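You operate a simulated robot arm through the tools that you are given. There is no shell and no other tool. Be economical: measure what you need, move in short steps, check, and stop when the job is done.

You run a simulated robot arm. Do the job below in one go: nothing can be reset, and whatever is moved stays where it is left.

## Task
Flour the dough, then roll it out to the 19 cm ring.
Fine: the roller is in the white-knob drawer; shut it again, put the shaker back and leave the roller on the worktop. Set down upright: flour shaker.
Where things are to end (x, y in the base frame): pastry roller within 60 mm of [630, -420].

The check looks at the end state, three seconds after you hand in, the way a careful person would. Anything else that was tipped, shoved, dropped, spilled or broken makes it a failure.

## Robot
A 7-joint arm with a fingered hand, fixed in place. Base frame: the origin is at the foot of the arm, x ahead of it, y to its left, z up. Units: mm, rad, N and s.
With the tool pointing down near the work surface it reaches from about 100 to 760 mm from the base axis. Its first joint turns from -1.204 to 3.002 rad. Payload 3.4 kg.
The TCP is the grasp point between the finger pads, 39 mm short of the fingertips. In the tool frame z runs along the fingers and y along their closing line. The gripper opens to 180 mm. The gripper's body begins 111 mm behind the TCP. The gripper is a hand of 3 fingers: y runs from the thumb to the fingers, the wrist lies at [0, 0, -262] in the tool frame, and closing takes about 1.5 s.
Orientation is told as [roll, pitch, yaw] about the base's x, y, z axes, in that order, counted from this pose: with the fingers straight down and closing along the base's y, the tool's x points along the base's -x, its y along +y and its z along -z.

## Interface
- The arm moves only by the tool drive_tool. Its argument "commands" is a list of rows, each a list of 6 numbers: the shift along the tool's x, y, z in mm, then the turn, a rotation vector about the tool's x, y, z in rad. In form: [[dx, dy, dz, wx, wy, wz], ...]. A call has 1 to 20 rows; each row is the pose to reach, as a shift and turn from the pose commanded when the call began, along the tool's axes at that moment. "claw" is the closure, from 0 (fully open) to 1 (shut), set as the call begins (left out, the last holds). Rows are played at 5 a second. More than 50 mm and 0.15 rad between two rows, or a gripper value outside its range, and nothing of the call is played. A pose out of reach is approached as far as the arm can. The call stops where the force on the tool passes 50 N (or 10 N more than at its start, if that is more) or the arm is blocked; 0.2 s more then pass. Each finger travels about 72 mm/s and halts on what it meets, pressing with about 21 N; the grip force reading is that of the motor and also rises with nothing between the fingers. The clock runs only during rows and for 0.2 s after the last one: add rows that repeat a pose to give the fingers time. It gives the time, the measured TCP pose, the force on the tool (base axes), the opening and the grip force at its end, in the units of the frame above (readings bear some noise), with the torque about the TCP (base axes, N m) and any sound that the robot's microphone picked up.
- Cameras (640 x 400 px; columns grow to the right, rows downward): "scene" is fixed at [400.1, 501.8, 1430]; the picture's right is [-0.96, -0.27, 0.00], its down [-0.15, 0.54, -0.83] and it looks along [0.22, -0.80, -0.56] (base axes); focal length 298 px, centre (320, 200). "wrist" rides on the gripper at [63, -36, -128] in the tool frame; the picture's right is [0.50, 0.87, 0.00], its down [-0.75, 0.44, -0.49] and it looks along [-0.43, 0.25, 0.87] (tool axes); focal length 226 px, centre (320, 200). There is no depth. A picture from a camera that has moved, and an enlarged one, comes with that camera's place and axes in the base frame and with its lens.
- get_image(camera): a new picture of that camera. No time passes.
- lift_body(by): slides the trunk up (or, below 0, down) by that many mm; the arm rides with it, the base frame stays. It gives what a move gives, with no picture.
- move_fingers(finger1, finger2, thumb_bend): sets how far each is bent, from 0 (flat) to 100 (curled in); at 30 the hand is open as for a grip, at 70 the pads meet at the TCP. One left out holds its place. A second passes; each finger stops where it meets its share of the squeeze, and holds until it gets a number again. A gripper value or a shape takes the hand back. It gives what a move gives, with no picture; readings hold the bend of each and the force on the fingers (four entries, about 0 where the hand has none), thumb and palm.
- set_grasp(shape): the hand has 3 fingers and takes this shape, open, in about a second: jaw (thumb against the fingers, like two jaws); tri (thumb and two fingers); tip (a fingertip pinch); poke (one finger out to press); point (the index stretched); flat (the hand flat); cup (the hand cupped); fist (a fist). The gripper value then closes the fingers along that shape, each until it touches; the sizes above hold for jaw. It gives what a move gives, with no picture.
- inspect(camera, box): a new picture of the part [left, top, right, bottom] of that camera's present view, enlarged. No time passes.
- hand_in(): hands the job in; it is judged then, once.

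Go step by step. Nothing tells you positions but the pictures and the camera data: compare them with the known pose of the tool, close in by small moves and look again before you grip or let go. The budget is 120 turns and 84 pictures, counting those below and the enlarged ones. Unless the task says otherwise, let go and move clear before handing in.

The tools are called after ">>>" by a JSON object that holds its "method" and its "body". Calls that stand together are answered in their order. drive_tool: Moves the arm, as the interface text tells. Its arguments: {"type":"object","properties":{"commands":{"type":"array","items":{"type":"array","items":{"type":"number"}}},"claw":{"type":"number"}},"required":["commands"]} The other tools are called the same way: lift_body (by) slides the trunk up or down; set_grasp (shape) gives the hand a shape; move_fingers (finger1, finger2, thumb_bend) moves the fingers one by one; get_image (camera) takes a picture; inspect (camera, box) takes an enlarged picture of a part of a camera's view; hand_in () hands the job in.

At the start:

```text
t: 0.0
tool_pos: [478.4, -215.6, 1244.3]
orientation: [0.003, 0.0, -0.002]
contact_force: [0.1, 1.0, 0.0]
moment: [0.02, 0.02, 0.04]
grip_width: 179.9
grip_force: 0.0
shape: jaw
bend: [30.0, 30.0, 30.0]
finger forces: [0.0, 0.0, 0.1, 0.0, 0.1, 0.0]
trunk travel left (down, up): [-275.0, 267.0]
```

scene: 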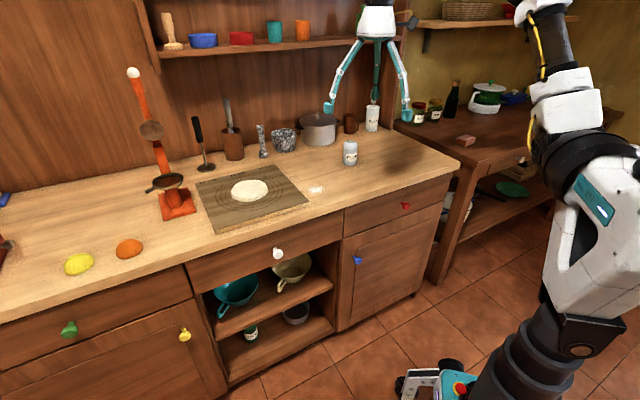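
wrist: 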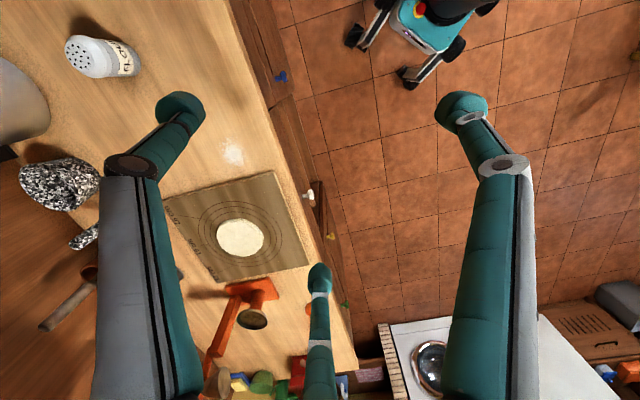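

I see the worktop with dough on a ringed mat, two whitish shakers, and the white-knob drawer under the mat. The dough triangulates to about (849, -243, 904) and the white knob to about (706, -120, 778). I'll enlarge the pictures to read labels and details.

>>> {"method": "inspect", "body": {"camera": "scene", "box": [300, 80, 460, 180]}}

>>> {"method": "inspect", "body": {"camera": "scene", "box": [180, 150, 340, 250]}}

>>> {"method": "inspect", "body": {"camera": "wrist", "box": [40, 10, 200, 110]}}

>>> {"method": "inspect", "body": {"camera": "wrist", "box": [160, 150, 352, 270]}}

```text
4.00 times, centred on (380, 130) of scene
camera zoom: at [400.1, 501.8, 1430.0], right [-0.96, -0.27, 0.0], down [-0.15, 0.54, -0.83], along [0.22, -0.8, -0.56], focal length 1192 px, centre (80, 480)
```

zoom: 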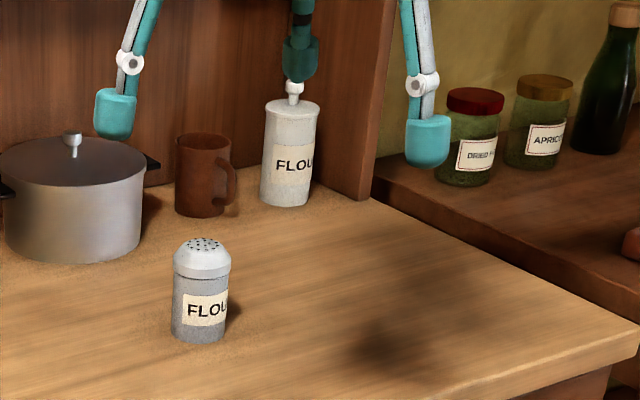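

```text
4.00 times, centred on (260, 200) of scene
camera zoom: at [400.1, 501.8, 1430.0], right [-0.96, -0.27, 0.0], down [-0.15, 0.54, -0.83], along [0.22, -0.8, -0.56], focal length 1192 px, centre (560, 200)
```

zoom: 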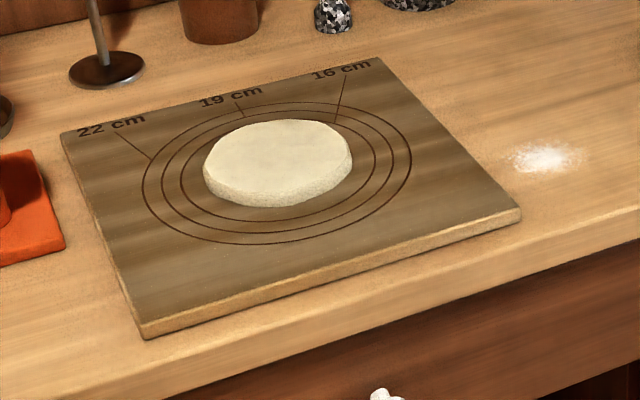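

```text
4.00 times, centred on (120, 60) of wrist
camera zoom: at [416.6, -251.6, 1371.3], right [-0.5, 0.87, 0.0], down [0.75, 0.43, 0.49], along [0.43, 0.25, -0.87], focal length 904 px, centre (1120, 760)
```

zoom: 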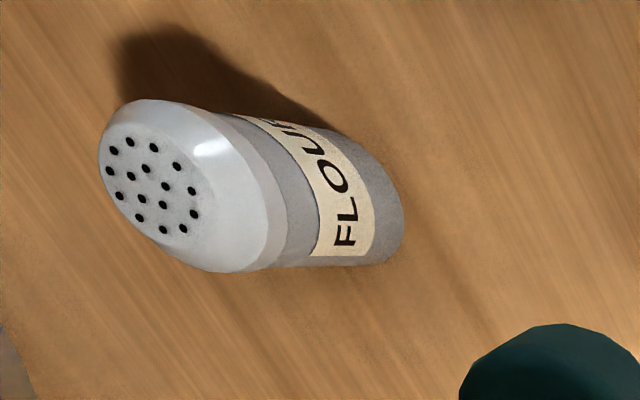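

```text
3.33 times, centred on (256, 210) of wrist
camera zoom: at [416.6, -251.6, 1371.3], right [-0.5, 0.87, 0.0], down [0.75, 0.43, 0.49], along [0.43, 0.25, -0.87], focal length 754 px, centre (533, 167)
```

zoom: 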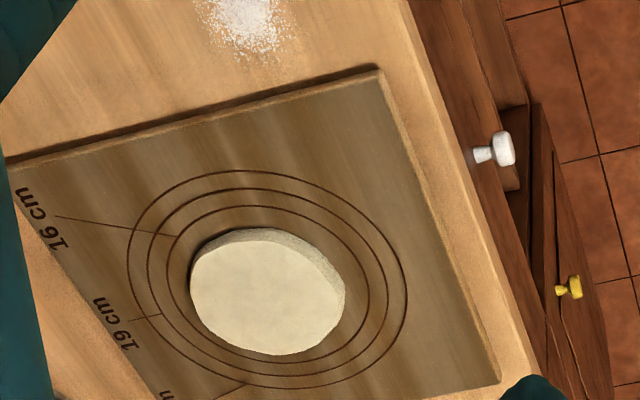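

The worktop is turned about 45°: its front edge runs along (0.7, 0.7) and the drawers open toward (-0.7, 0.7). The board centre is near (850, -248, 888) and the flour shaker near (576, -594). Next I check how the hand closes, in free air.

>>> {"method": "drive_tool", "body": {"commands": [[0, 0, 0, 0, 0, 0], [0, 0, 0, 0, 0, 0], [0, 0, 0, 0, 0, 0], [0, 0, 0, 0, 0, 0], [0, 0, 0, 0, 0, 0], [0, 0, 0, 0, 0, 0]], "claw": 0.7}}

>>> {"method": "get_image", "body": {"camera": "wrist"}}

>>> {"method": "inspect", "body": {"camera": "scene", "box": [280, 0, 640, 225]}}

```text
t: 1.4
tool_pos: [476.2, -210.5, 1246.5]
orientation: [-0.003, -0.001, -0.003]
contact_force: [0.0, -0.1, -0.5]
moment: [0.02, 0.03, 0.02]
grip_width: 54.5
grip_force: 0.1
shape: jaw
bend: [72.0, 72.0, 74.0]
finger forces: [0.0, 0.1, 0.0, 0.1, 0.1, 0.0]
trunk travel left (down, up): [-275.0, 267.0]
```

```text
77 pictures are left
camera wrist: at [414.3, -247.4, 1372.8], right [-0.5, 0.87, 0.0], down [0.75, 0.43, 0.49], along [0.43, 0.24, -0.87], focal length 226 px, centre (320, 200)
```

wrist: 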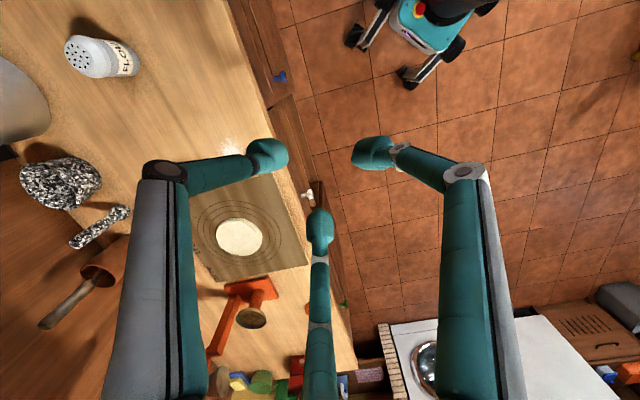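

```text
1.78 times, centred on (460, 112) of scene
camera zoom: at [400.1, 501.8, 1430.0], right [-0.96, -0.27, 0.0], down [-0.15, 0.54, -0.83], along [0.22, -0.8, -0.56], focal length 530 px, centre (71, 356)
```

zoom: 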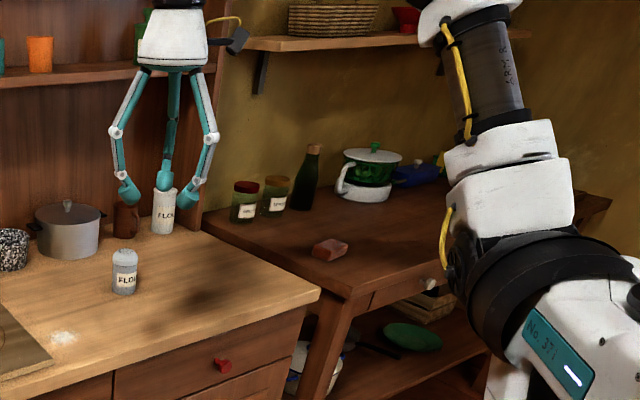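

The hand is a three-finger one whose fingers converge from 120° apart. I'll look at the other shapes to choose one for a side grip on the shaker.

>>> {"method": "set_grasp", "body": {"shape": "tri"}}

>>> {"method": "get_image", "body": {"camera": "wrist"}}

>>> {"method": "set_grasp", "body": {"shape": "tip"}}

>>> {"method": "get_image", "body": {"camera": "wrist"}}

```text
t: 2.3
tool_pos: [477.1, -211.3, 1245.4]
orientation: [-0.001, -0.001, -0.002]
contact_force: [-0.5, 0.0, 0.5]
moment: [-0.01, -0.05, -0.01]
grip_width: 179.9
grip_force: 0.1
shape: tri
bend: [30.0, 30.0, 30.0]
finger forces: [0.0, 0.1, 0.1, 0.0, 0.1, 0.0]
trunk travel left (down, up): [-275.0, 267.0]
```

```text
75 pictures are left
camera wrist: at [414.3, -247.3, 1372.8], right [-0.5, 0.87, 0.0], down [0.75, 0.43, 0.49], along [0.43, 0.24, -0.87], focal length 226 px, centre (320, 200)
```

wrist: 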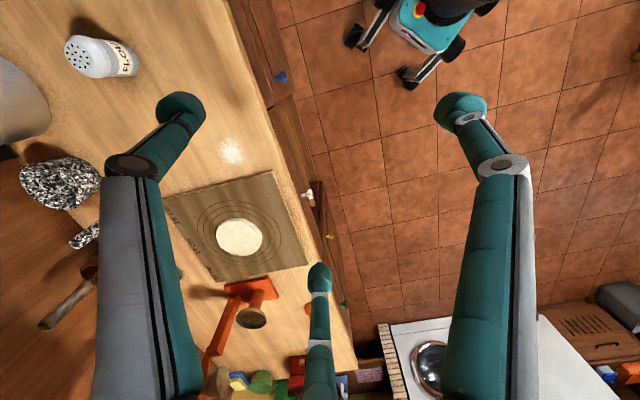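

```text
t: 3.2
tool_pos: [476.7, -211.4, 1246.3]
orientation: [0.0, -0.003, -0.002]
contact_force: [0.0, -0.3, 0.9]
moment: [-0.02, 0.03, 0.02]
grip_width: 179.6
grip_force: 0.2
shape: tip
bend: [30.0, 30.0, 30.0]
finger forces: [0.0, 0.1, 0.1, 0.0, 0.0, 0.0]
trunk travel left (down, up): [-275.0, 267.0]
```

```text
74 pictures are left
camera wrist: at [414.3, -247.2, 1372.8], right [-0.5, 0.87, 0.0], down [0.75, 0.43, 0.49], along [0.43, 0.24, -0.87], focal length 226 px, centre (320, 200)
```

wrist: 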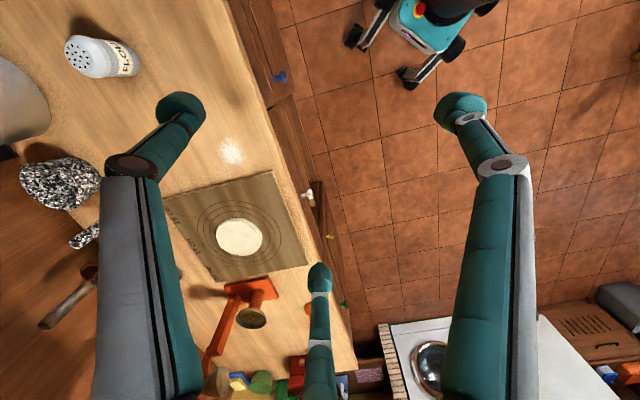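

All shapes open alike, so for the shaker I'll pinch with finger 1 and finger 2 while the thumb stays open on top. The tool will be tilted about 60° toward the worktop. First I turn 45° and tilt in free air.

>>> {"method": "set_grasp", "body": {"shape": "jaw"}}

>>> {"method": "drive_tool", "body": {"commands": [[0, 0, 0, 0, 0, -0.131], [0, 0, 0, 0, 0, -0.262], [0, 0, 0, 0, 0, -0.393], [0, 0, 0, 0, 0, -0.524], [0, 0, 0, 0, 0, -0.654], [0, 0, 0, 0, 0, -0.7854]]}}

>>> {"method": "drive_tool", "body": {"commands": [[0, 0, 0, 0.15, 0, 0], [0, 0, 0, 0.3, 0, 0], [0, 0, 0, 0.45, 0, 0], [0, 0, 0, 0.6, 0, 0], [0, 0, 0, 0.75, 0, 0], [0, 0, 0, 0.9, 0, 0], [0, 0, 0, 1.047, 0, 0]]}}

>>> {"method": "move_fingers", "body": {"finger1": 60, "finger2": 60, "thumb_bend": 30}}

>>> {"method": "get_image", "body": {"camera": "wrist"}}

>>> {"method": "get_image", "body": {"camera": "scene"}}

```text
t: 4.1
tool_pos: [477.1, -210.9, 1245.7]
orientation: [0.0, -0.001, -0.002]
contact_force: [-0.5, -1.1, -0.1]
moment: [0.01, 0.0, 0.01]
grip_width: 180.0
grip_force: 0.0
shape: jaw
bend: [30.0, 30.0, 30.0]
finger forces: [0.0, 0.0, 0.0, 0.0, 0.1, 0.1]
trunk travel left (down, up): [-275.0, 267.0]
```

```text
t: 5.5
tool_pos: [477.4, -211.2, 1246.6]
orientation: [-0.004, 0.001, 0.784]
contact_force: [-0.3, -1.2, 0.2]
moment: [0.01, -0.03, -0.01]
grip_width: 179.9
grip_force: 0.0
shape: jaw
bend: [30.0, 30.0, 30.0]
finger forces: [0.0, 0.0, 0.1, 0.0, 0.0, 0.0]
trunk travel left (down, up): [-275.0, 267.0]
```

```text
t: 7.1
tool_pos: [477.7, -210.4, 1245.3]
orientation: [-1.051, -0.001, 0.781]
contact_force: [1.0, -0.7, 0.2]
moment: [-0.01, -0.03, -0.03]
grip_width: 179.8
grip_force: 0.0
shape: jaw
bend: [30.0, 30.0, 30.0]
finger forces: [0.0, 0.0, 0.0, 0.0, 0.0, 0.1]
trunk travel left (down, up): [-275.0, 267.0]
```

```text
t: 8.1
tool_pos: [476.6, -211.9, 1245.6]
orientation: [-1.049, -0.001, 0.783]
contact_force: [-0.6, 0.2, -0.4]
moment: [0.0, -0.03, 0.01]
grip_width: 98.4
grip_force: 0.0
shape: fingers
bend: [60.0, 60.0, 30.0]
finger forces: [0.0, 0.0, 0.0, 0.0, 0.1, 0.0]
trunk travel left (down, up): [-275.0, 267.0]
```

```text
73 pictures are left
camera wrist: at [367.5, -189.7, 1340.3], right [-0.66, -0.05, -0.75], down [0.08, 0.99, -0.13], along [0.75, -0.15, -0.65], focal length 226 px, centre (320, 200)
```

wrist: 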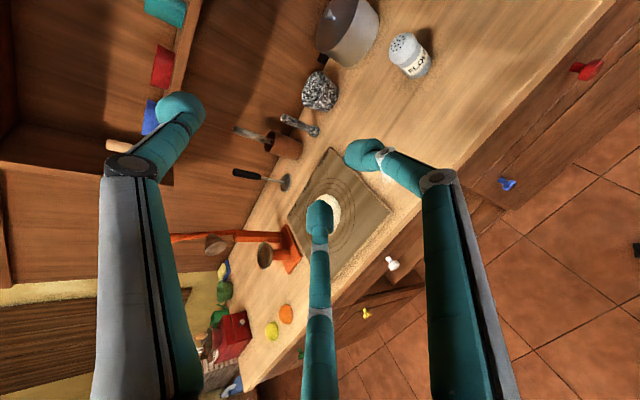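

```text
72 pictures are left
```

scene: 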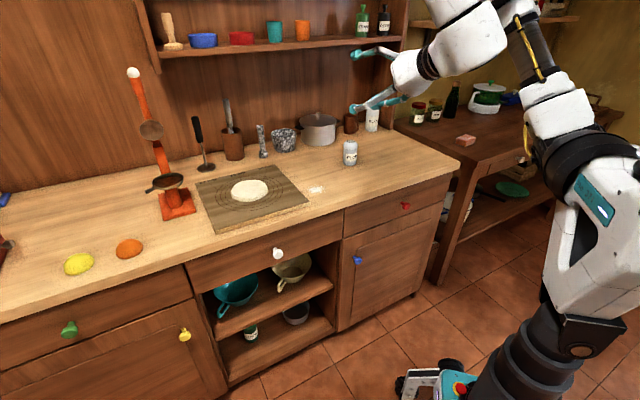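

The tilted pose works and all views agree on the shaker at about (576, -581), top z about 966. I move to a standoff about 160 mm back along the tool axis.

>>> {"method": "drive_tool", "body": {"commands": [[24, 13, 35, 0, 0, 0], [48, 26, 70, 0, 0, 0], [72, 38, 106, 0, 0, 0], [96, 51, 141, 0, 0, 0], [120, 64, 176, 0, 0, 0], [144, 77, 211, 0, 0, 0], [168, 90, 247, 0, 0, 0], [192, 102, 282, 0, 0, 0], [192, 102, 282, 0, 0, 0]]}}

>>> {"method": "get_image", "body": {"camera": "wrist"}}

>>> {"method": "inspect", "body": {"camera": "scene", "box": [300, 80, 460, 180]}}

```text
t: 10.1
tool_pos: [478.6, -485.2, 1016.5]
orientation: [-1.051, 0.001, 0.785]
contact_force: [-0.2, 0.6, -0.7]
moment: [0.03, -0.01, 0.04]
grip_width: 98.3
grip_force: 0.0
shape: fingers
bend: [60.0, 60.0, 30.0]
finger forces: [0.1, 0.0, 0.0, 0.0, 0.1, 0.0]
trunk travel left (down, up): [-275.0, 267.0]
```

```text
71 pictures are left
camera wrist: at [368.2, -462.9, 1110.7], right [-0.66, -0.05, -0.75], down [0.08, 0.99, -0.13], along [0.75, -0.15, -0.65], focal length 226 px, centre (320, 200)
```

wrist: 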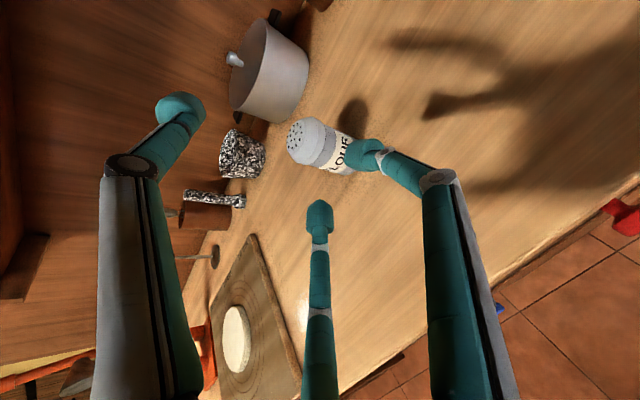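

```text
4.00 times, centred on (380, 130) of scene
camera zoom: at [400.1, 501.8, 1430.0], right [-0.96, -0.27, 0.0], down [-0.15, 0.54, -0.83], along [0.22, -0.8, -0.56], focal length 1192 px, centre (80, 480)
```

zoom: 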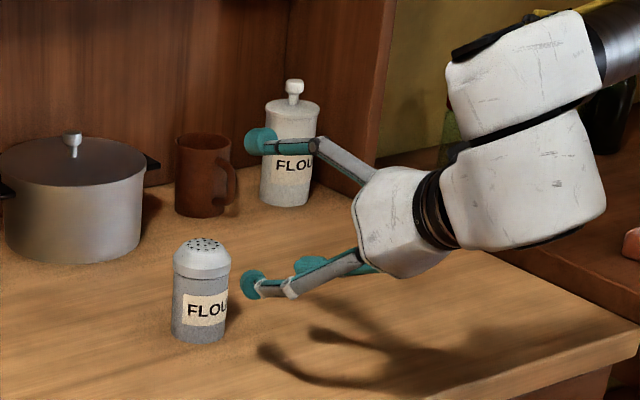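

The shaker is confirmed near (577, -577) with its top at z about 966, and the fingers straddle it laterally. I advance about 110 mm along the tool axis and look again.

>>> {"method": "drive_tool", "body": {"commands": [[-5, 3, 0, 0, 0, 0], [-5, 3, 40, 0, 0, 0], [-5, 3, 80, 0, 0, 0], [-5, 3, 110, 0, 0, 0], [-5, 3, 110, 0, 0, 0]]}}

>>> {"method": "get_image", "body": {"camera": "wrist"}}

>>> {"method": "inspect", "body": {"camera": "scene", "box": [300, 100, 428, 180]}}

```text
t: 11.3
tool_pos: [545.4, -546.9, 959.1]
orientation: [-1.05, -0.001, 0.785]
contact_force: [1.0, 0.8, 0.3]
moment: [0.0, -0.04, 0.1]
grip_width: 98.2
grip_force: 0.5
shape: fingers
bend: [60.0, 60.0, 30.0]
finger forces: [0.1, 0.6, 0.1, 0.0, 0.0, 0.1]
trunk travel left (down, up): [-275.0, 267.0]
```

```text
69 pictures are left
camera wrist: at [435.2, -524.9, 1053.3], right [-0.66, -0.05, -0.75], down [0.08, 0.99, -0.13], along [0.75, -0.15, -0.65], focal length 226 px, centre (320, 200)
```

wrist: 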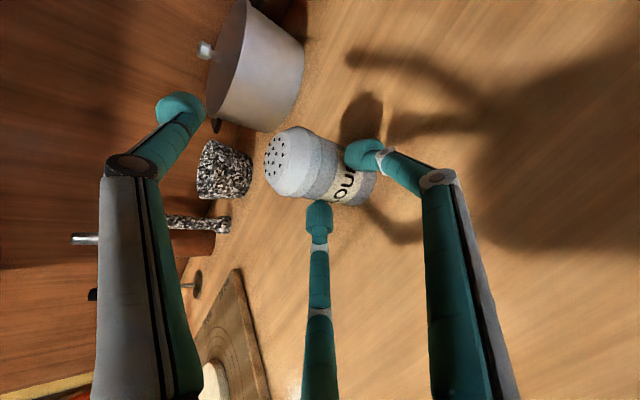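

```text
5.00 times, centred on (364, 140) of scene
camera zoom: at [400.1, 501.8, 1430.0], right [-0.96, -0.27, 0.0], down [-0.15, 0.54, -0.83], along [0.22, -0.8, -0.56], focal length 1490 px, centre (100, 500)
```

zoom: 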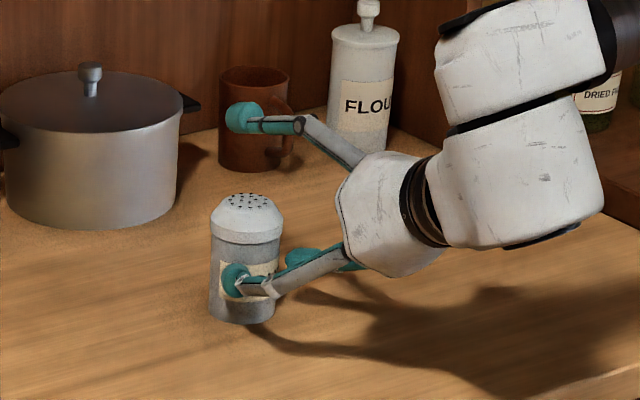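

The shaker sits about 6 mm toward +t of the hand's centre. I shift sideways and go the last 55 mm.

>>> {"method": "drive_tool", "body": {"commands": [[-6, 0, 0, 0, 0, 0], [-6, 0, 15, 0, 0, 0], [-6, 0, 30, 0, 0, 0], [-6, 0, 45, 0, 0, 0], [-6, 0, 52, 0, 0, 0], [-6, 0, 52, 0, 0, 0]]}}

>>> {"method": "get_image", "body": {"camera": "wrist"}}

>>> {"method": "inspect", "body": {"camera": "scene", "box": [300, 100, 428, 180]}}

```text
t: 12.7
tool_pos: [582.5, -574.3, 934.3]
orientation: [-1.05, 0.001, 0.783]
contact_force: [-0.4, 0.4, 1.0]
moment: [-0.02, 0.0, 0.01]
grip_width: 98.2
grip_force: 0.6
shape: fingers
bend: [60.0, 60.0, 30.0]
finger forces: [0.6, 0.4, 0.0, 0.0, 0.0, 0.1]
trunk travel left (down, up): [-275.0, 267.0]
```

```text
67 pictures are left
camera wrist: at [473.0, -553.6, 1028.1], right [-0.66, -0.05, -0.75], down [0.08, 0.99, -0.13], along [0.75, -0.15, -0.65], focal length 226 px, centre (320, 200)
```

wrist: 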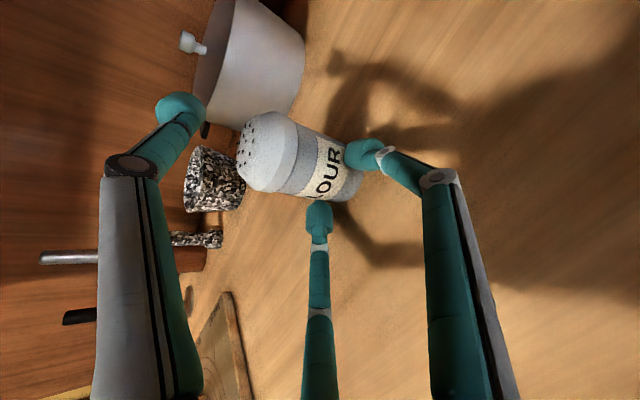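

```text
5.00 times, centred on (364, 140) of scene
camera zoom: at [400.1, 501.8, 1430.0], right [-0.96, -0.27, 0.0], down [-0.15, 0.54, -0.83], along [0.22, -0.8, -0.56], focal length 1490 px, centre (100, 500)
```

zoom: 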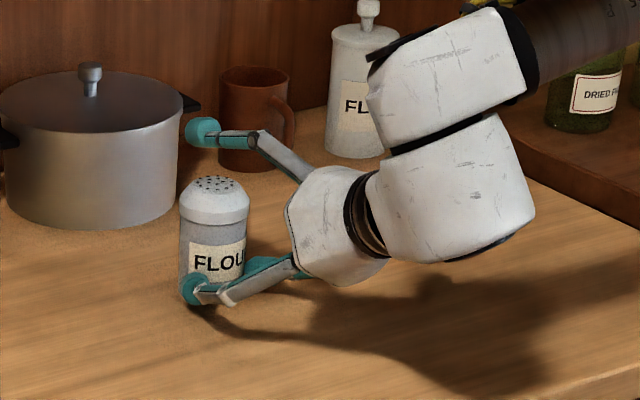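

The fingertips were closer together than I reckoned and pushed the shaker about 45 mm back; it is still upright. I back off, raise a little and open the two fingers wider.

>>> {"method": "drive_tool", "body": {"commands": [[0, 0, -25, 0, 0, 0], [0, 0, -50, 0, 0, 0], [0, -14, -80, 0, 0, 0], [0, -14, -80, 0, 0, 0]]}}

>>> {"method": "move_fingers", "body": {"finger1": 46, "finger2": 46, "thumb_bend": 30}}

>>> {"method": "get_image", "body": {"camera": "wrist"}}

>>> {"method": "inspect", "body": {"camera": "scene", "box": [300, 100, 428, 180]}}

```text
t: 13.7
tool_pos: [537.7, -529.6, 985.5]
orientation: [-1.048, 0.002, 0.784]
contact_force: [0.1, 0.2, 0.7]
moment: [0.01, -0.03, 0.01]
grip_width: 98.2
grip_force: 0.0
shape: fingers
bend: [60.0, 60.0, 30.0]
finger forces: [0.1, 0.0, 0.0, 0.0, 0.1, 0.0]
trunk travel left (down, up): [-275.0, 267.0]
```

```text
t: 14.7
tool_pos: [538.4, -530.0, 986.8]
orientation: [-1.049, -0.001, 0.782]
contact_force: [0.3, -0.7, -0.1]
moment: [-0.03, 0.01, 0.02]
grip_width: 121.3
grip_force: 0.1
shape: fingers
bend: [46.0, 46.0, 30.0]
finger forces: [0.2, 0.0, 0.0, 0.1, 0.0, 0.1]
trunk travel left (down, up): [-275.0, 267.0]
```

```text
65 pictures are left
camera wrist: at [429.2, -509.0, 1080.5], right [-0.66, -0.05, -0.75], down [0.08, 0.99, -0.13], along [0.75, -0.15, -0.65], focal length 226 px, centre (320, 200)
```

wrist: 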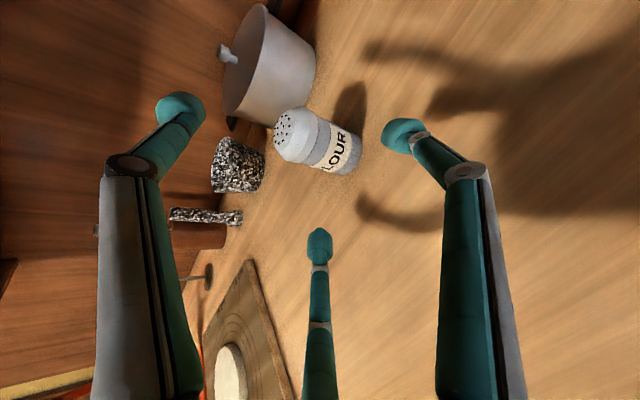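

```text
5.00 times, centred on (364, 140) of scene
camera zoom: at [400.1, 501.8, 1430.0], right [-0.96, -0.27, 0.0], down [-0.15, 0.54, -0.83], along [0.22, -0.8, -0.56], focal length 1490 px, centre (100, 500)
```

zoom: 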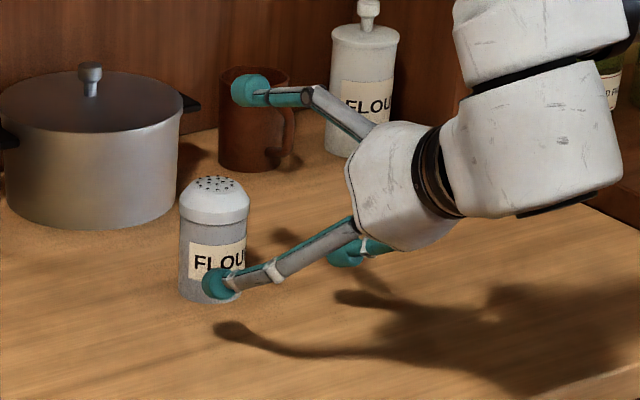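

With fingers at 46 they clear the shaker, now near (615, -609). I advance with the tips a bit past its axis.

>>> {"method": "drive_tool", "body": {"commands": [[2, -17, 0, 0, 0, 0], [2, -17, 25, 0, 0, 0], [2, -17, 50, 0, 0, 0], [2, -17, 75, 0, 0, 0], [2, -17, 92, 0, 0, 0], [2, -17, 102, 0, 0, 0], [2, -17, 102, 0, 0, 0]]}}

>>> {"method": "get_image", "body": {"camera": "wrist"}}

>>> {"method": "inspect", "body": {"camera": "scene", "box": [300, 100, 428, 180]}}

```text
t: 16.3
tool_pos: [605.9, -602.3, 949.5]
orientation: [-1.049, 0.0, 0.785]
contact_force: [-0.1, -0.5, 0.4]
moment: [-0.03, 0.04, 0.01]
grip_width: 121.4
grip_force: 0.1
shape: fingers
bend: [46.0, 46.0, 30.0]
finger forces: [0.0, 0.1, 0.1, 0.1, 0.0, 0.1]
trunk travel left (down, up): [-275.0, 267.0]
```

```text
63 pictures are left
camera wrist: at [495.9, -580.6, 1043.7], right [-0.66, -0.05, -0.75], down [0.08, 0.99, -0.13], along [0.75, -0.15, -0.65], focal length 226 px, centre (320, 200)
```

wrist: 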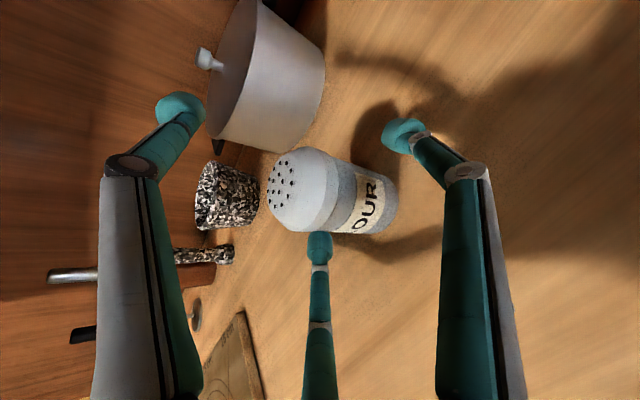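

```text
5.00 times, centred on (364, 140) of scene
camera zoom: at [400.1, 501.8, 1430.0], right [-0.96, -0.27, 0.0], down [-0.15, 0.54, -0.83], along [0.22, -0.8, -0.56], focal length 1490 px, centre (100, 500)
```

zoom: 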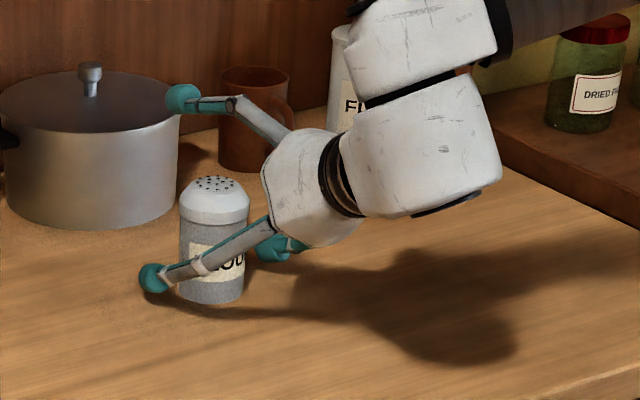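

The shaker now sits between the two fingers, slightly toward +t. I centre by 5 mm and close the two fingers on it.

>>> {"method": "drive_tool", "body": {"commands": [[-5, 0, 0, 0, 0, 0], [-5, 0, 0, 0, 0, 0]]}}

>>> {"method": "move_fingers", "body": {"finger1": 54, "finger2": 54}}

>>> {"method": "move_fingers", "body": {"finger1": 80, "finger2": 80}}

>>> {"method": "get_image", "body": {"camera": "wrist"}}

>>> {"method": "inspect", "body": {"camera": "scene", "box": [300, 100, 428, 180]}}

```text
t: 16.9
tool_pos: [610.3, -598.6, 949.7]
orientation: [-1.05, 0.0, 0.785]
contact_force: [0.2, -0.1, 0.3]
moment: [0.0, 0.01, 0.01]
grip_width: 121.4
grip_force: 0.1
shape: fingers
bend: [46.0, 46.0, 30.0]
finger forces: [0.0, 0.0, 0.0, 0.0, 0.0, 0.1]
trunk travel left (down, up): [-275.0, 267.0]
```

```text
t: 17.9
tool_pos: [608.7, -597.6, 948.8]
orientation: [-1.049, -0.001, 0.783]
contact_force: [-0.3, 0.6, -0.1]
moment: [0.02, -0.04, 0.0]
grip_width: 107.8
grip_force: 0.1
shape: fingers
bend: [54.0, 54.0, 30.0]
finger forces: [0.0, 0.0, 0.0, 0.0, 0.0, 0.0]
trunk travel left (down, up): [-275.0, 267.0]
```

```text
t: 18.9
tool_pos: [608.7, -599.1, 948.7]
orientation: [-1.048, -0.001, 0.783]
contact_force: [-1.1, -0.1, -1.5]
moment: [0.0, 0.01, 0.01]
grip_width: 95.3
grip_force: 7.4
shape: fingers
bend: [59.0, 60.0, 30.0]
finger forces: [8.1, 7.1, 0.0, 0.0, 0.1, 0.0]
trunk travel left (down, up): [-275.0, 267.0]
```

```text
61 pictures are left
camera wrist: at [499.9, -576.9, 1043.7], right [-0.66, -0.05, -0.75], down [0.08, 0.99, -0.13], along [0.75, -0.15, -0.65], focal length 226 px, centre (320, 200)
```

wrist: 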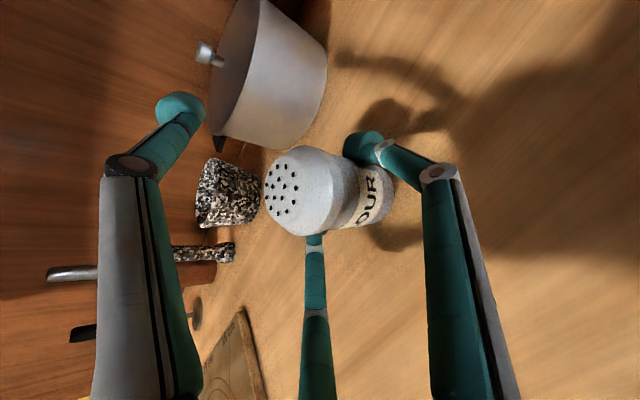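

```text
5.00 times, centred on (364, 140) of scene
camera zoom: at [400.1, 501.8, 1430.0], right [-0.96, -0.27, 0.0], down [-0.15, 0.54, -0.83], along [0.22, -0.8, -0.56], focal length 1490 px, centre (100, 500)
```

zoom: 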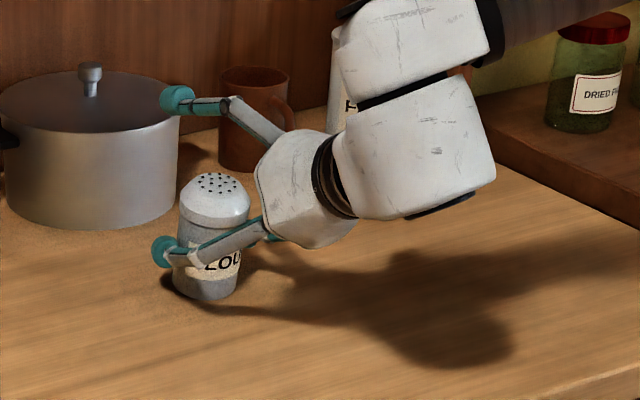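

Gripped with about 7.5 N per finger; the shaker tilted slightly in the grip. I lift 60 mm straight up and check that it holds.

>>> {"method": "drive_tool", "body": {"commands": [[0, -9, -5, 0, 0, 0], [0, -26, -15, 0, 0, 0], [0, -43, -25, 0, 0, 0], [0, -61, -35, 0, 0, 0], [0, -61, -35, 0, 0, 0]]}}

>>> {"method": "get_image", "body": {"camera": "wrist"}}

>>> {"method": "inspect", "body": {"camera": "scene", "box": [300, 80, 428, 160]}}

```text
t: 20.1
tool_pos: [609.0, -598.3, 1018.7]
orientation: [-1.049, 0.0, 0.784]
contact_force: [0.9, 0.6, -0.5]
moment: [0.01, 0.02, -0.02]
grip_width: 87.5
grip_force: 0.1
shape: fingers
bend: [67.0, 68.0, 30.0]
finger forces: [0.0, 0.0, 0.0, 0.0, 0.0, 0.1]
trunk travel left (down, up): [-275.0, 267.0]
```

```text
59 pictures are left
camera wrist: at [499.5, -577.0, 1113.6], right [-0.66, -0.05, -0.75], down [0.08, 0.99, -0.13], along [0.75, -0.15, -0.65], focal length 226 px, centre (320, 200)
```

wrist: 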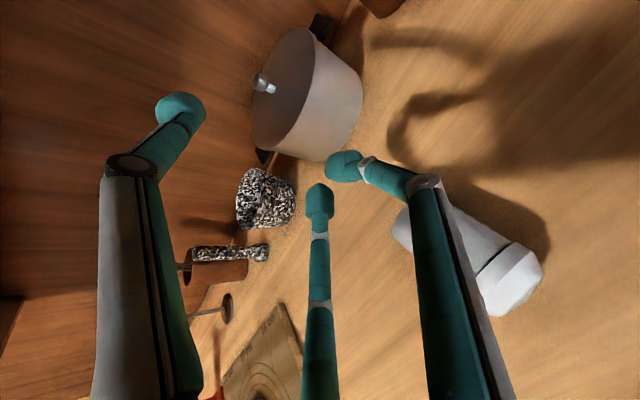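

```text
5.00 times, centred on (364, 120) of scene
camera zoom: at [400.1, 501.8, 1430.0], right [-0.96, -0.27, 0.0], down [-0.15, 0.54, -0.83], along [0.22, -0.8, -0.56], focal length 1490 px, centre (100, 600)
```

zoom: 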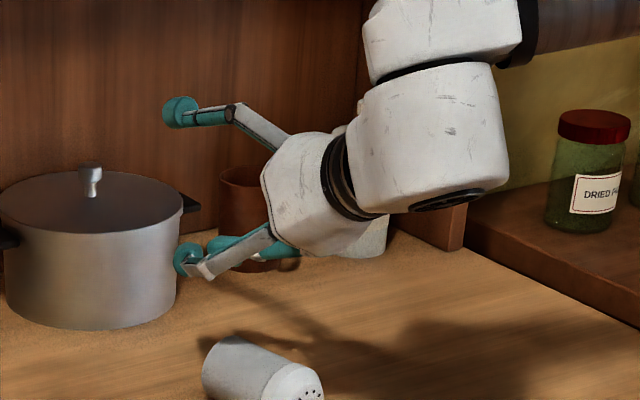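

The shaker slipped out and lies on its side, cap toward the robot. I raise the hand, bring it back to pointing down with fingers open, and look at where the shaker lies.

>>> {"method": "drive_tool", "body": {"commands": [[0, -35, -20, 0, 0, 0], [0, -70, -40, 0, 0, 0], [0, -105, -60, 0, 0, 0], [0, -130, -75, 0, 0, 0]], "claw": 0}}

>>> {"method": "drive_tool", "body": {"commands": [[0, 0, -20, -0.15, 0, 0], [0, 0, -40, -0.3, 0, 0], [0, 0, -60, -0.45, 0, 0], [0, 0, -60, -0.6, 0, 0], [0, 0, -60, -0.75, 0, 0], [0, 0, -60, -0.9, 0, 0], [0, 0, -60, -1.047, 0, 0], [0, 0, -60, -1.047, 0, 0]]}}

>>> {"method": "get_image", "body": {"camera": "wrist"}}

>>> {"method": "inspect", "body": {"camera": "scene", "box": [300, 100, 428, 180]}}

```text
t: 21.1
tool_pos: [608.8, -598.2, 1170.6]
orientation: [-1.051, 0.003, 0.783]
contact_force: [0.2, -0.1, 0.3]
moment: [0.04, -0.01, -0.03]
grip_width: 180.2
grip_force: 0.0
shape: jaw
bend: [30.0, 30.0, 30.0]
finger forces: [0.0, 0.0, 0.1, 0.0, 0.0, 0.0]
trunk travel left (down, up): [-275.0, 267.0]
```

```text
t: 22.9
tool_pos: [571.0, -560.7, 1200.9]
orientation: [-0.005, 0.0, 0.783]
contact_force: [0.4, -0.3, 0.4]
moment: [0.0, -0.05, 0.02]
grip_width: 179.7
grip_force: 0.2
shape: jaw
bend: [30.0, 30.0, 30.0]
finger forces: [0.0, 0.0, 0.0, 0.0, 0.1, 0.0]
trunk travel left (down, up): [-275.0, 267.0]
```

```text
57 pictures are left
camera wrist: at [553.4, -630.7, 1328.6], right [-0.97, 0.26, 0.0], down [0.22, 0.84, 0.49], along [0.13, 0.47, -0.87], focal length 226 px, centre (320, 200)
```

wrist: 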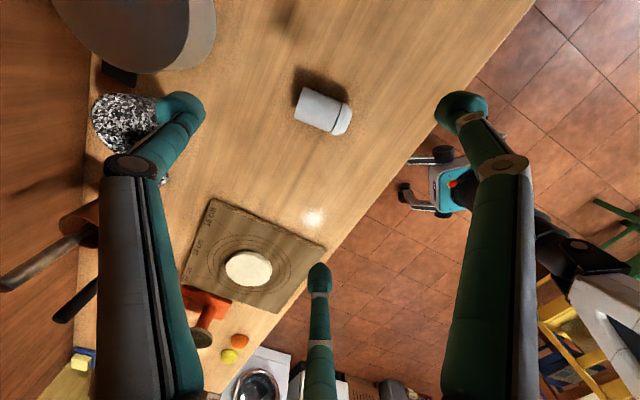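

```text
5.00 times, centred on (364, 140) of scene
camera zoom: at [400.1, 501.8, 1430.0], right [-0.96, -0.27, 0.0], down [-0.15, 0.54, -0.83], along [0.22, -0.8, -0.56], focal length 1490 px, centre (100, 500)
```

zoom: 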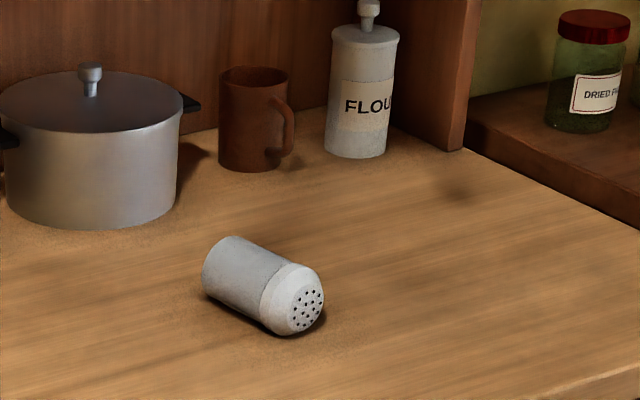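

No flour is visible on the worktop. The shaker lies centred near (566, -577) with its cap pointing back at about 140°. I can take it from above with the thumb on its base and the two fingers on its sides, leaving the holes free, so I descend partway aligned.

>>> {"method": "drive_tool", "body": {"commands": [[5, -5, 40, 0, 0, -0.05], [14, -16, 80, 0, 0, -0.1], [14, -16, 120, 0, 0, -0.1], [14, -16, 160, 0, 0, -0.1], [14, -16, 190, 0, 0, -0.1], [14, -16, 190, 0, 0, -0.1]]}}

>>> {"method": "get_image", "body": {"camera": "wrist"}}

```text
t: 24.3
tool_pos: [576.2, -583.7, 1012.0]
orientation: [-0.004, 0.0, 0.883]
contact_force: [0.2, -0.5, -0.5]
moment: [-0.01, -0.02, 0.03]
grip_width: 180.0
grip_force: 0.1
shape: jaw
bend: [30.0, 30.0, 30.0]
finger forces: [0.1, 0.1, 0.0, 0.0, 0.0, 0.0]
trunk travel left (down, up): [-275.0, 267.0]
```

```text
55 pictures are left
camera wrist: at [564.2, -654.5, 1139.1], right [-0.99, 0.16, 0.0], down [0.14, 0.86, 0.49], along [0.08, 0.48, -0.87], focal length 226 px, centre (320, 200)
```

wrist: 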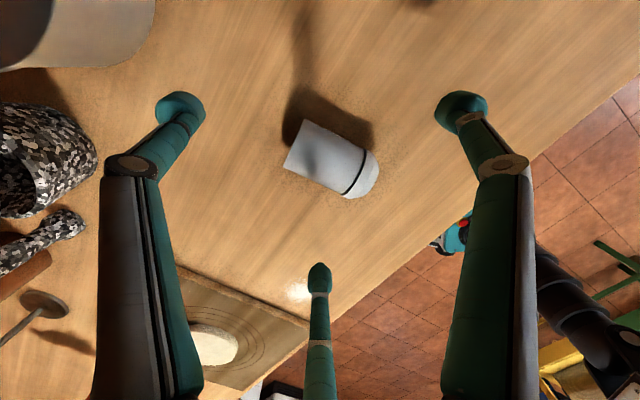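

The shaker is well aligned between the fingers. I correct by about 9 mm, descend to z about 928, and check.

>>> {"method": "drive_tool", "body": {"commands": [[-4, 8, 25, 0, 0, -0.04], [-4, 8, 50, 0, 0, -0.04], [-4, 8, 70, 0, 0, -0.04], [-4, 8, 83, 0, 0, -0.04], [-4, 8, 83, 0, 0, -0.04]]}}

>>> {"method": "get_image", "body": {"camera": "wrist"}}

>>> {"method": "inspect", "body": {"camera": "scene", "box": [300, 100, 428, 180]}}

```text
t: 25.5
tool_pos: [572.2, -575.1, 926.5]
orientation: [-0.004, 0.001, 0.923]
contact_force: [-0.2, 0.9, 0.2]
moment: [0.02, 0.01, 0.0]
grip_width: 179.8
grip_force: 0.0
shape: jaw
bend: [30.0, 30.0, 30.0]
finger forces: [0.0, 0.0, 0.1, 0.0, 0.0, 0.0]
trunk travel left (down, up): [-275.0, 267.0]
```

```text
54 pictures are left
camera wrist: at [563.4, -646.6, 1053.8], right [-0.99, 0.12, 0.0], down [0.11, 0.86, 0.49], along [0.06, 0.49, -0.87], focal length 226 px, centre (320, 200)
```

wrist: 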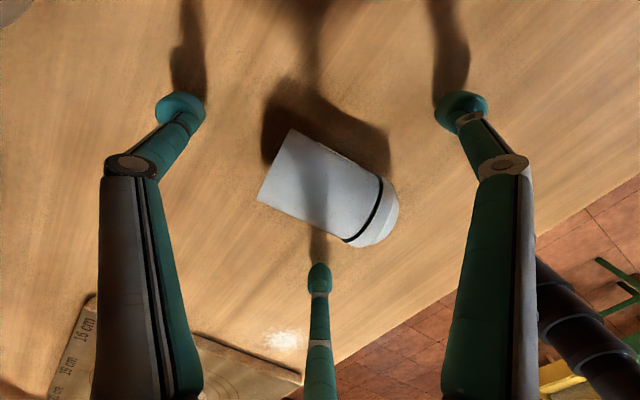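

```text
5.00 times, centred on (364, 140) of scene
camera zoom: at [400.1, 501.8, 1430.0], right [-0.96, -0.27, 0.0], down [-0.15, 0.54, -0.83], along [0.22, -0.8, -0.56], focal length 1490 px, centre (100, 500)
```

zoom: 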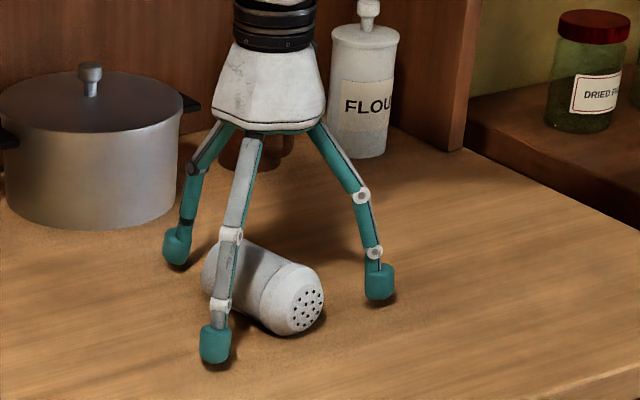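

The three open fingers straddle the shaker nicely with the thumb by its base. Closing now.

>>> {"method": "drive_tool", "body": {"commands": [[0, 0, 0, 0, 0, 0], [0, 0, 0, 0, 0, 0], [0, 0, 0, 0, 0, 0], [0, 0, 0, 0, 0, 0], [0, 0, 0, 0, 0, 0], [0, 0, 0, 0, 0, 0], [0, 0, 0, 0, 0, 0], [0, 0, 0, 0, 0, 0], [0, 0, 0, 0, 0, 0]], "claw": 0.95}}

>>> {"method": "get_image", "body": {"camera": "wrist"}}

>>> {"method": "inspect", "body": {"camera": "scene", "box": [300, 100, 428, 180]}}

```text
t: 27.5
tool_pos: [573.2, -575.9, 926.4]
orientation: [-0.003, -0.001, 0.922]
contact_force: [0.2, -1.0, -0.1]
moment: [0.02, 0.03, 0.0]
grip_width: 5.9
grip_force: 21.2
shape: jaw
bend: [72.0, 72.0, 72.0]
finger forces: [0.5, 0.6, 0.1, 0.1, 0.0, 0.0]
trunk travel left (down, up): [-275.0, 267.0]
```

```text
52 pictures are left
camera wrist: at [563.7, -646.6, 1053.8], right [-0.99, 0.12, 0.0], down [0.11, 0.86, 0.49], along [0.06, 0.49, -0.87], focal length 226 px, centre (320, 200)
```

wrist: 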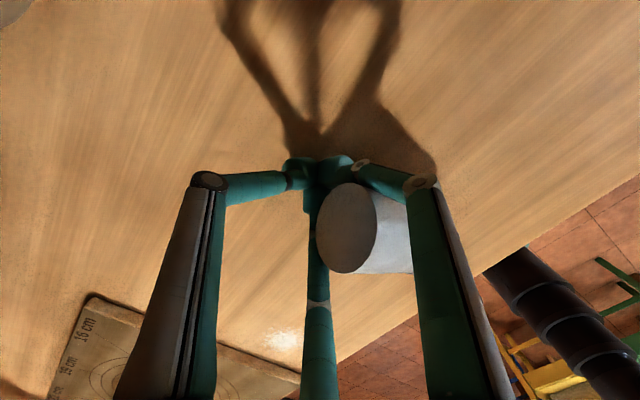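

```text
5.00 times, centred on (364, 140) of scene
camera zoom: at [400.1, 501.8, 1430.0], right [-0.96, -0.27, 0.0], down [-0.15, 0.54, -0.83], along [0.22, -0.8, -0.56], focal length 1490 px, centre (100, 500)
```

zoom: 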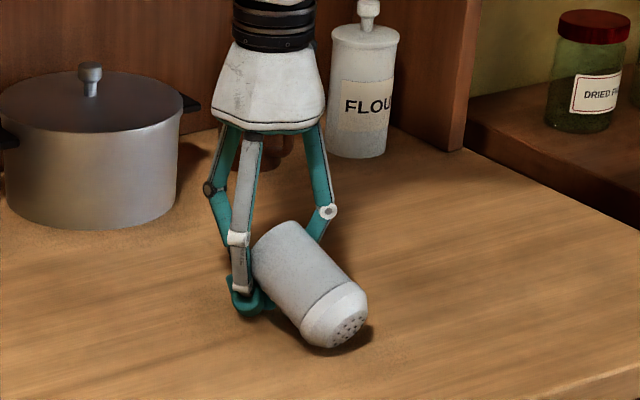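

The thumb pushed the shaker out forward before the side fingers bit; its base now rests against the closed fingers. I back away from it along -y, rise, open and look again.

>>> {"method": "drive_tool", "body": {"commands": [[0, -15, 0, 0, 0, 0], [0, -30, 0, 0, 0, 0], [0, -50, 0, 0, 0, 0], [0, -60, -30, 0, 0, 0], [0, -60, -70, 0, 0, 0], [0, -60, -100, 0, 0, 0]]}}

>>> {"method": "drive_tool", "body": {"commands": [[0, 30, 0, 0, 0, 0], [0, 60, 0, 0, 0, 0], [0, 60, 0, 0, 0, 0], [0, 60, 0, 0, 0, 0]], "claw": 0}}

>>> {"method": "get_image", "body": {"camera": "wrist"}}

>>> {"method": "inspect", "body": {"camera": "scene", "box": [300, 100, 428, 180]}}

```text
t: 28.9
tool_pos: [619.9, -609.4, 1027.8]
orientation: [-0.002, 0.0, 0.926]
contact_force: [0.6, -0.5, 0.5]
moment: [0.05, -0.01, 0.02]
grip_width: 6.0
grip_force: 20.6
shape: jaw
bend: [72.0, 72.0, 72.0]
finger forces: [0.1, 0.1, 0.1, 0.0, 0.0, 0.1]
trunk travel left (down, up): [-275.0, 267.0]
```

```text
t: 29.9
tool_pos: [570.2, -574.6, 1025.9]
orientation: [-0.001, 0.0, 0.924]
contact_force: [-0.9, -0.5, 0.1]
moment: [-0.01, -0.01, -0.02]
grip_width: 180.1
grip_force: 0.1
shape: jaw
bend: [30.0, 30.0, 30.0]
finger forces: [0.0, 0.0, 0.1, 0.0, 0.0, 0.1]
trunk travel left (down, up): [-275.0, 267.0]
```

```text
50 pictures are left
camera wrist: at [561.3, -645.5, 1154.2], right [-0.99, 0.12, 0.0], down [0.11, 0.86, 0.49], along [0.06, 0.49, -0.87], focal length 226 px, centre (320, 200)
```

wrist: 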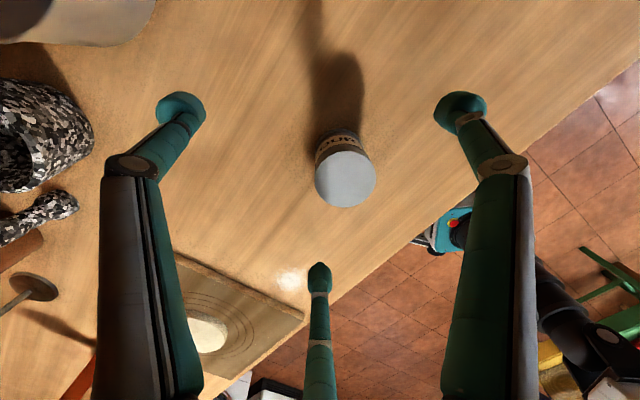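

```text
5.00 times, centred on (364, 140) of scene
camera zoom: at [400.1, 501.8, 1430.0], right [-0.96, -0.27, 0.0], down [-0.15, 0.54, -0.83], along [0.22, -0.8, -0.56], focal length 1490 px, centre (100, 500)
```

zoom: 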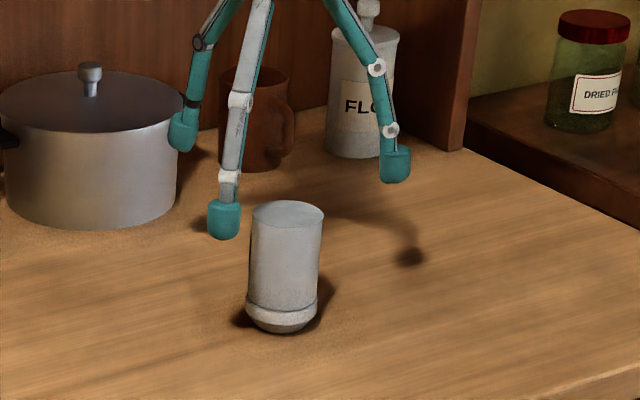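

By luck the shaker now stands upside down on its cap at about (547, -562), which is ideal: I can take it from above and shake it straight over the dough. I centre over it at this height and check.

>>> {"method": "drive_tool", "body": {"commands": [[4, 26, 0, 0, 0, 0], [4, 26, 20, 0, 0, 0], [4, 26, 20, 0, 0, 0]]}}

>>> {"method": "get_image", "body": {"camera": "wrist"}}

>>> {"method": "inspect", "body": {"camera": "scene", "box": [300, 100, 428, 180]}}

```text
t: 30.7
tool_pos: [546.1, -562.2, 1008.2]
orientation: [-0.004, 0.0, 0.923]
contact_force: [-0.3, 0.4, -0.1]
moment: [0.01, -0.02, -0.01]
grip_width: 180.0
grip_force: 0.1
shape: jaw
bend: [30.0, 30.0, 30.0]
finger forces: [0.0, 0.1, 0.0, 0.0, 0.1, 0.0]
trunk travel left (down, up): [-275.0, 267.0]
```

```text
48 pictures are left
camera wrist: at [538.2, -633.1, 1135.2], right [-0.99, 0.12, 0.0], down [0.11, 0.86, 0.49], along [0.06, 0.49, -0.87], focal length 226 px, centre (320, 200)
```

wrist: 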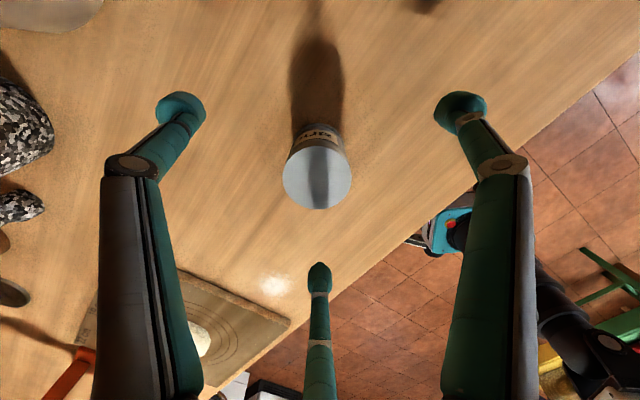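

```text
5.00 times, centred on (364, 140) of scene
camera zoom: at [400.1, 501.8, 1430.0], right [-0.96, -0.27, 0.0], down [-0.15, 0.54, -0.83], along [0.22, -0.8, -0.56], focal length 1490 px, centre (100, 500)
```

zoom: 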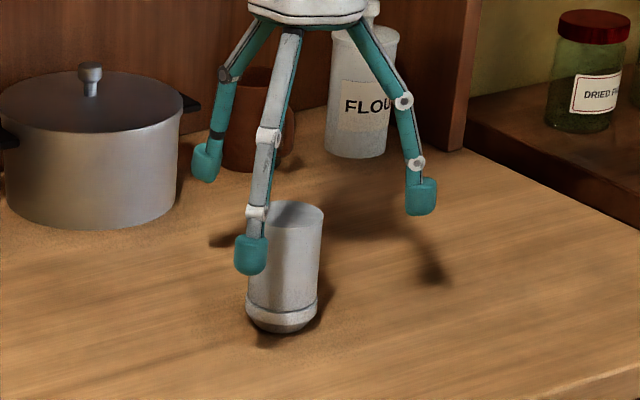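

The hand is centred on the shaker within about 3 mm. I descend to z about 962 and close.

>>> {"method": "drive_tool", "body": {"commands": [[-1, -2, 15, 0, 0, 0], [-1, -2, 30, 0, 0, 0], [-1, -2, 45, 0, 0, 0], [-1, -2, 45, 0, 0, 0]]}}

>>> {"method": "drive_tool", "body": {"commands": [[0, 0, 0, 0, 0, 0], [0, 0, 0, 0, 0, 0], [0, 0, 0, 0, 0, 0], [0, 0, 0, 0, 0, 0], [0, 0, 0, 0, 0, 0], [0, 0, 0, 0, 0, 0], [0, 0, 0, 0, 0, 0], [0, 0, 0, 0, 0, 0]], "claw": 1}}

>>> {"method": "drive_tool", "body": {"commands": [[0, 0, -15, 0, 0, 0], [0, 0, -30, 0, 0, 0], [0, 0, -45, 0, 0, 0], [0, 0, -45, 0, 0, 0]]}}

>>> {"method": "inspect", "body": {"camera": "scene", "box": [300, 100, 428, 180]}}

```text
t: 31.7
tool_pos: [550.5, -562.7, 962.6]
orientation: [-0.002, 0.0, 0.921]
contact_force: [0.6, 0.4, -0.8]
moment: [-0.02, 0.0, 0.01]
grip_width: 180.2
grip_force: 0.0
shape: jaw
bend: [30.0, 30.0, 30.0]
finger forces: [0.1, 0.1, 0.2, 0.1, 0.0, 0.0]
trunk travel left (down, up): [-275.0, 267.0]
```

```text
t: 33.5
tool_pos: [551.0, -562.0, 963.0]
orientation: [-0.002, 0.0, 0.923]
contact_force: [0.4, 0.0, -0.3]
moment: [0.0, 0.01, 0.01]
grip_width: 47.5
grip_force: 20.6
shape: jaw
bend: [72.0, 72.0, 75.0]
finger forces: [19.4, 18.4, 0.1, 0.1, 18.9, 0.1]
trunk travel left (down, up): [-275.0, 267.0]
```

```text
t: 34.5
tool_pos: [551.6, -560.9, 1007.2]
orientation: [-0.002, 0.003, 0.925]
contact_force: [0.5, 0.6, -1.5]
moment: [0.0, 0.03, -0.03]
grip_width: 48.0
grip_force: 21.5
shape: jaw
bend: [72.0, 72.0, 75.0]
finger forces: [19.4, 18.4, 0.1, 0.1, 19.1, 0.0]
trunk travel left (down, up): [-275.0, 267.0]
```

```text
5.00 times, centred on (364, 140) of scene
camera zoom: at [400.1, 501.8, 1430.0], right [-0.96, -0.27, 0.0], down [-0.15, 0.54, -0.83], along [0.22, -0.8, -0.56], focal length 1490 px, centre (100, 500)
```

zoom: 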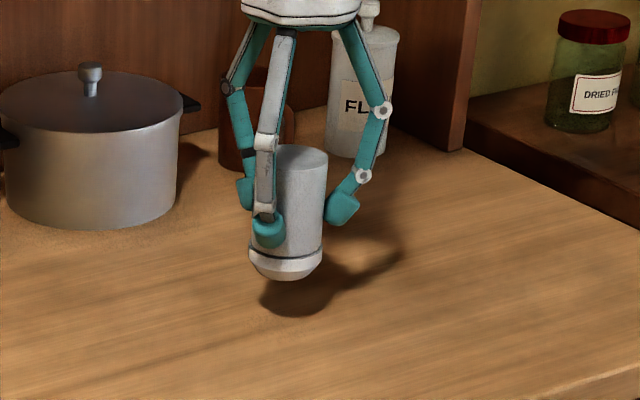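

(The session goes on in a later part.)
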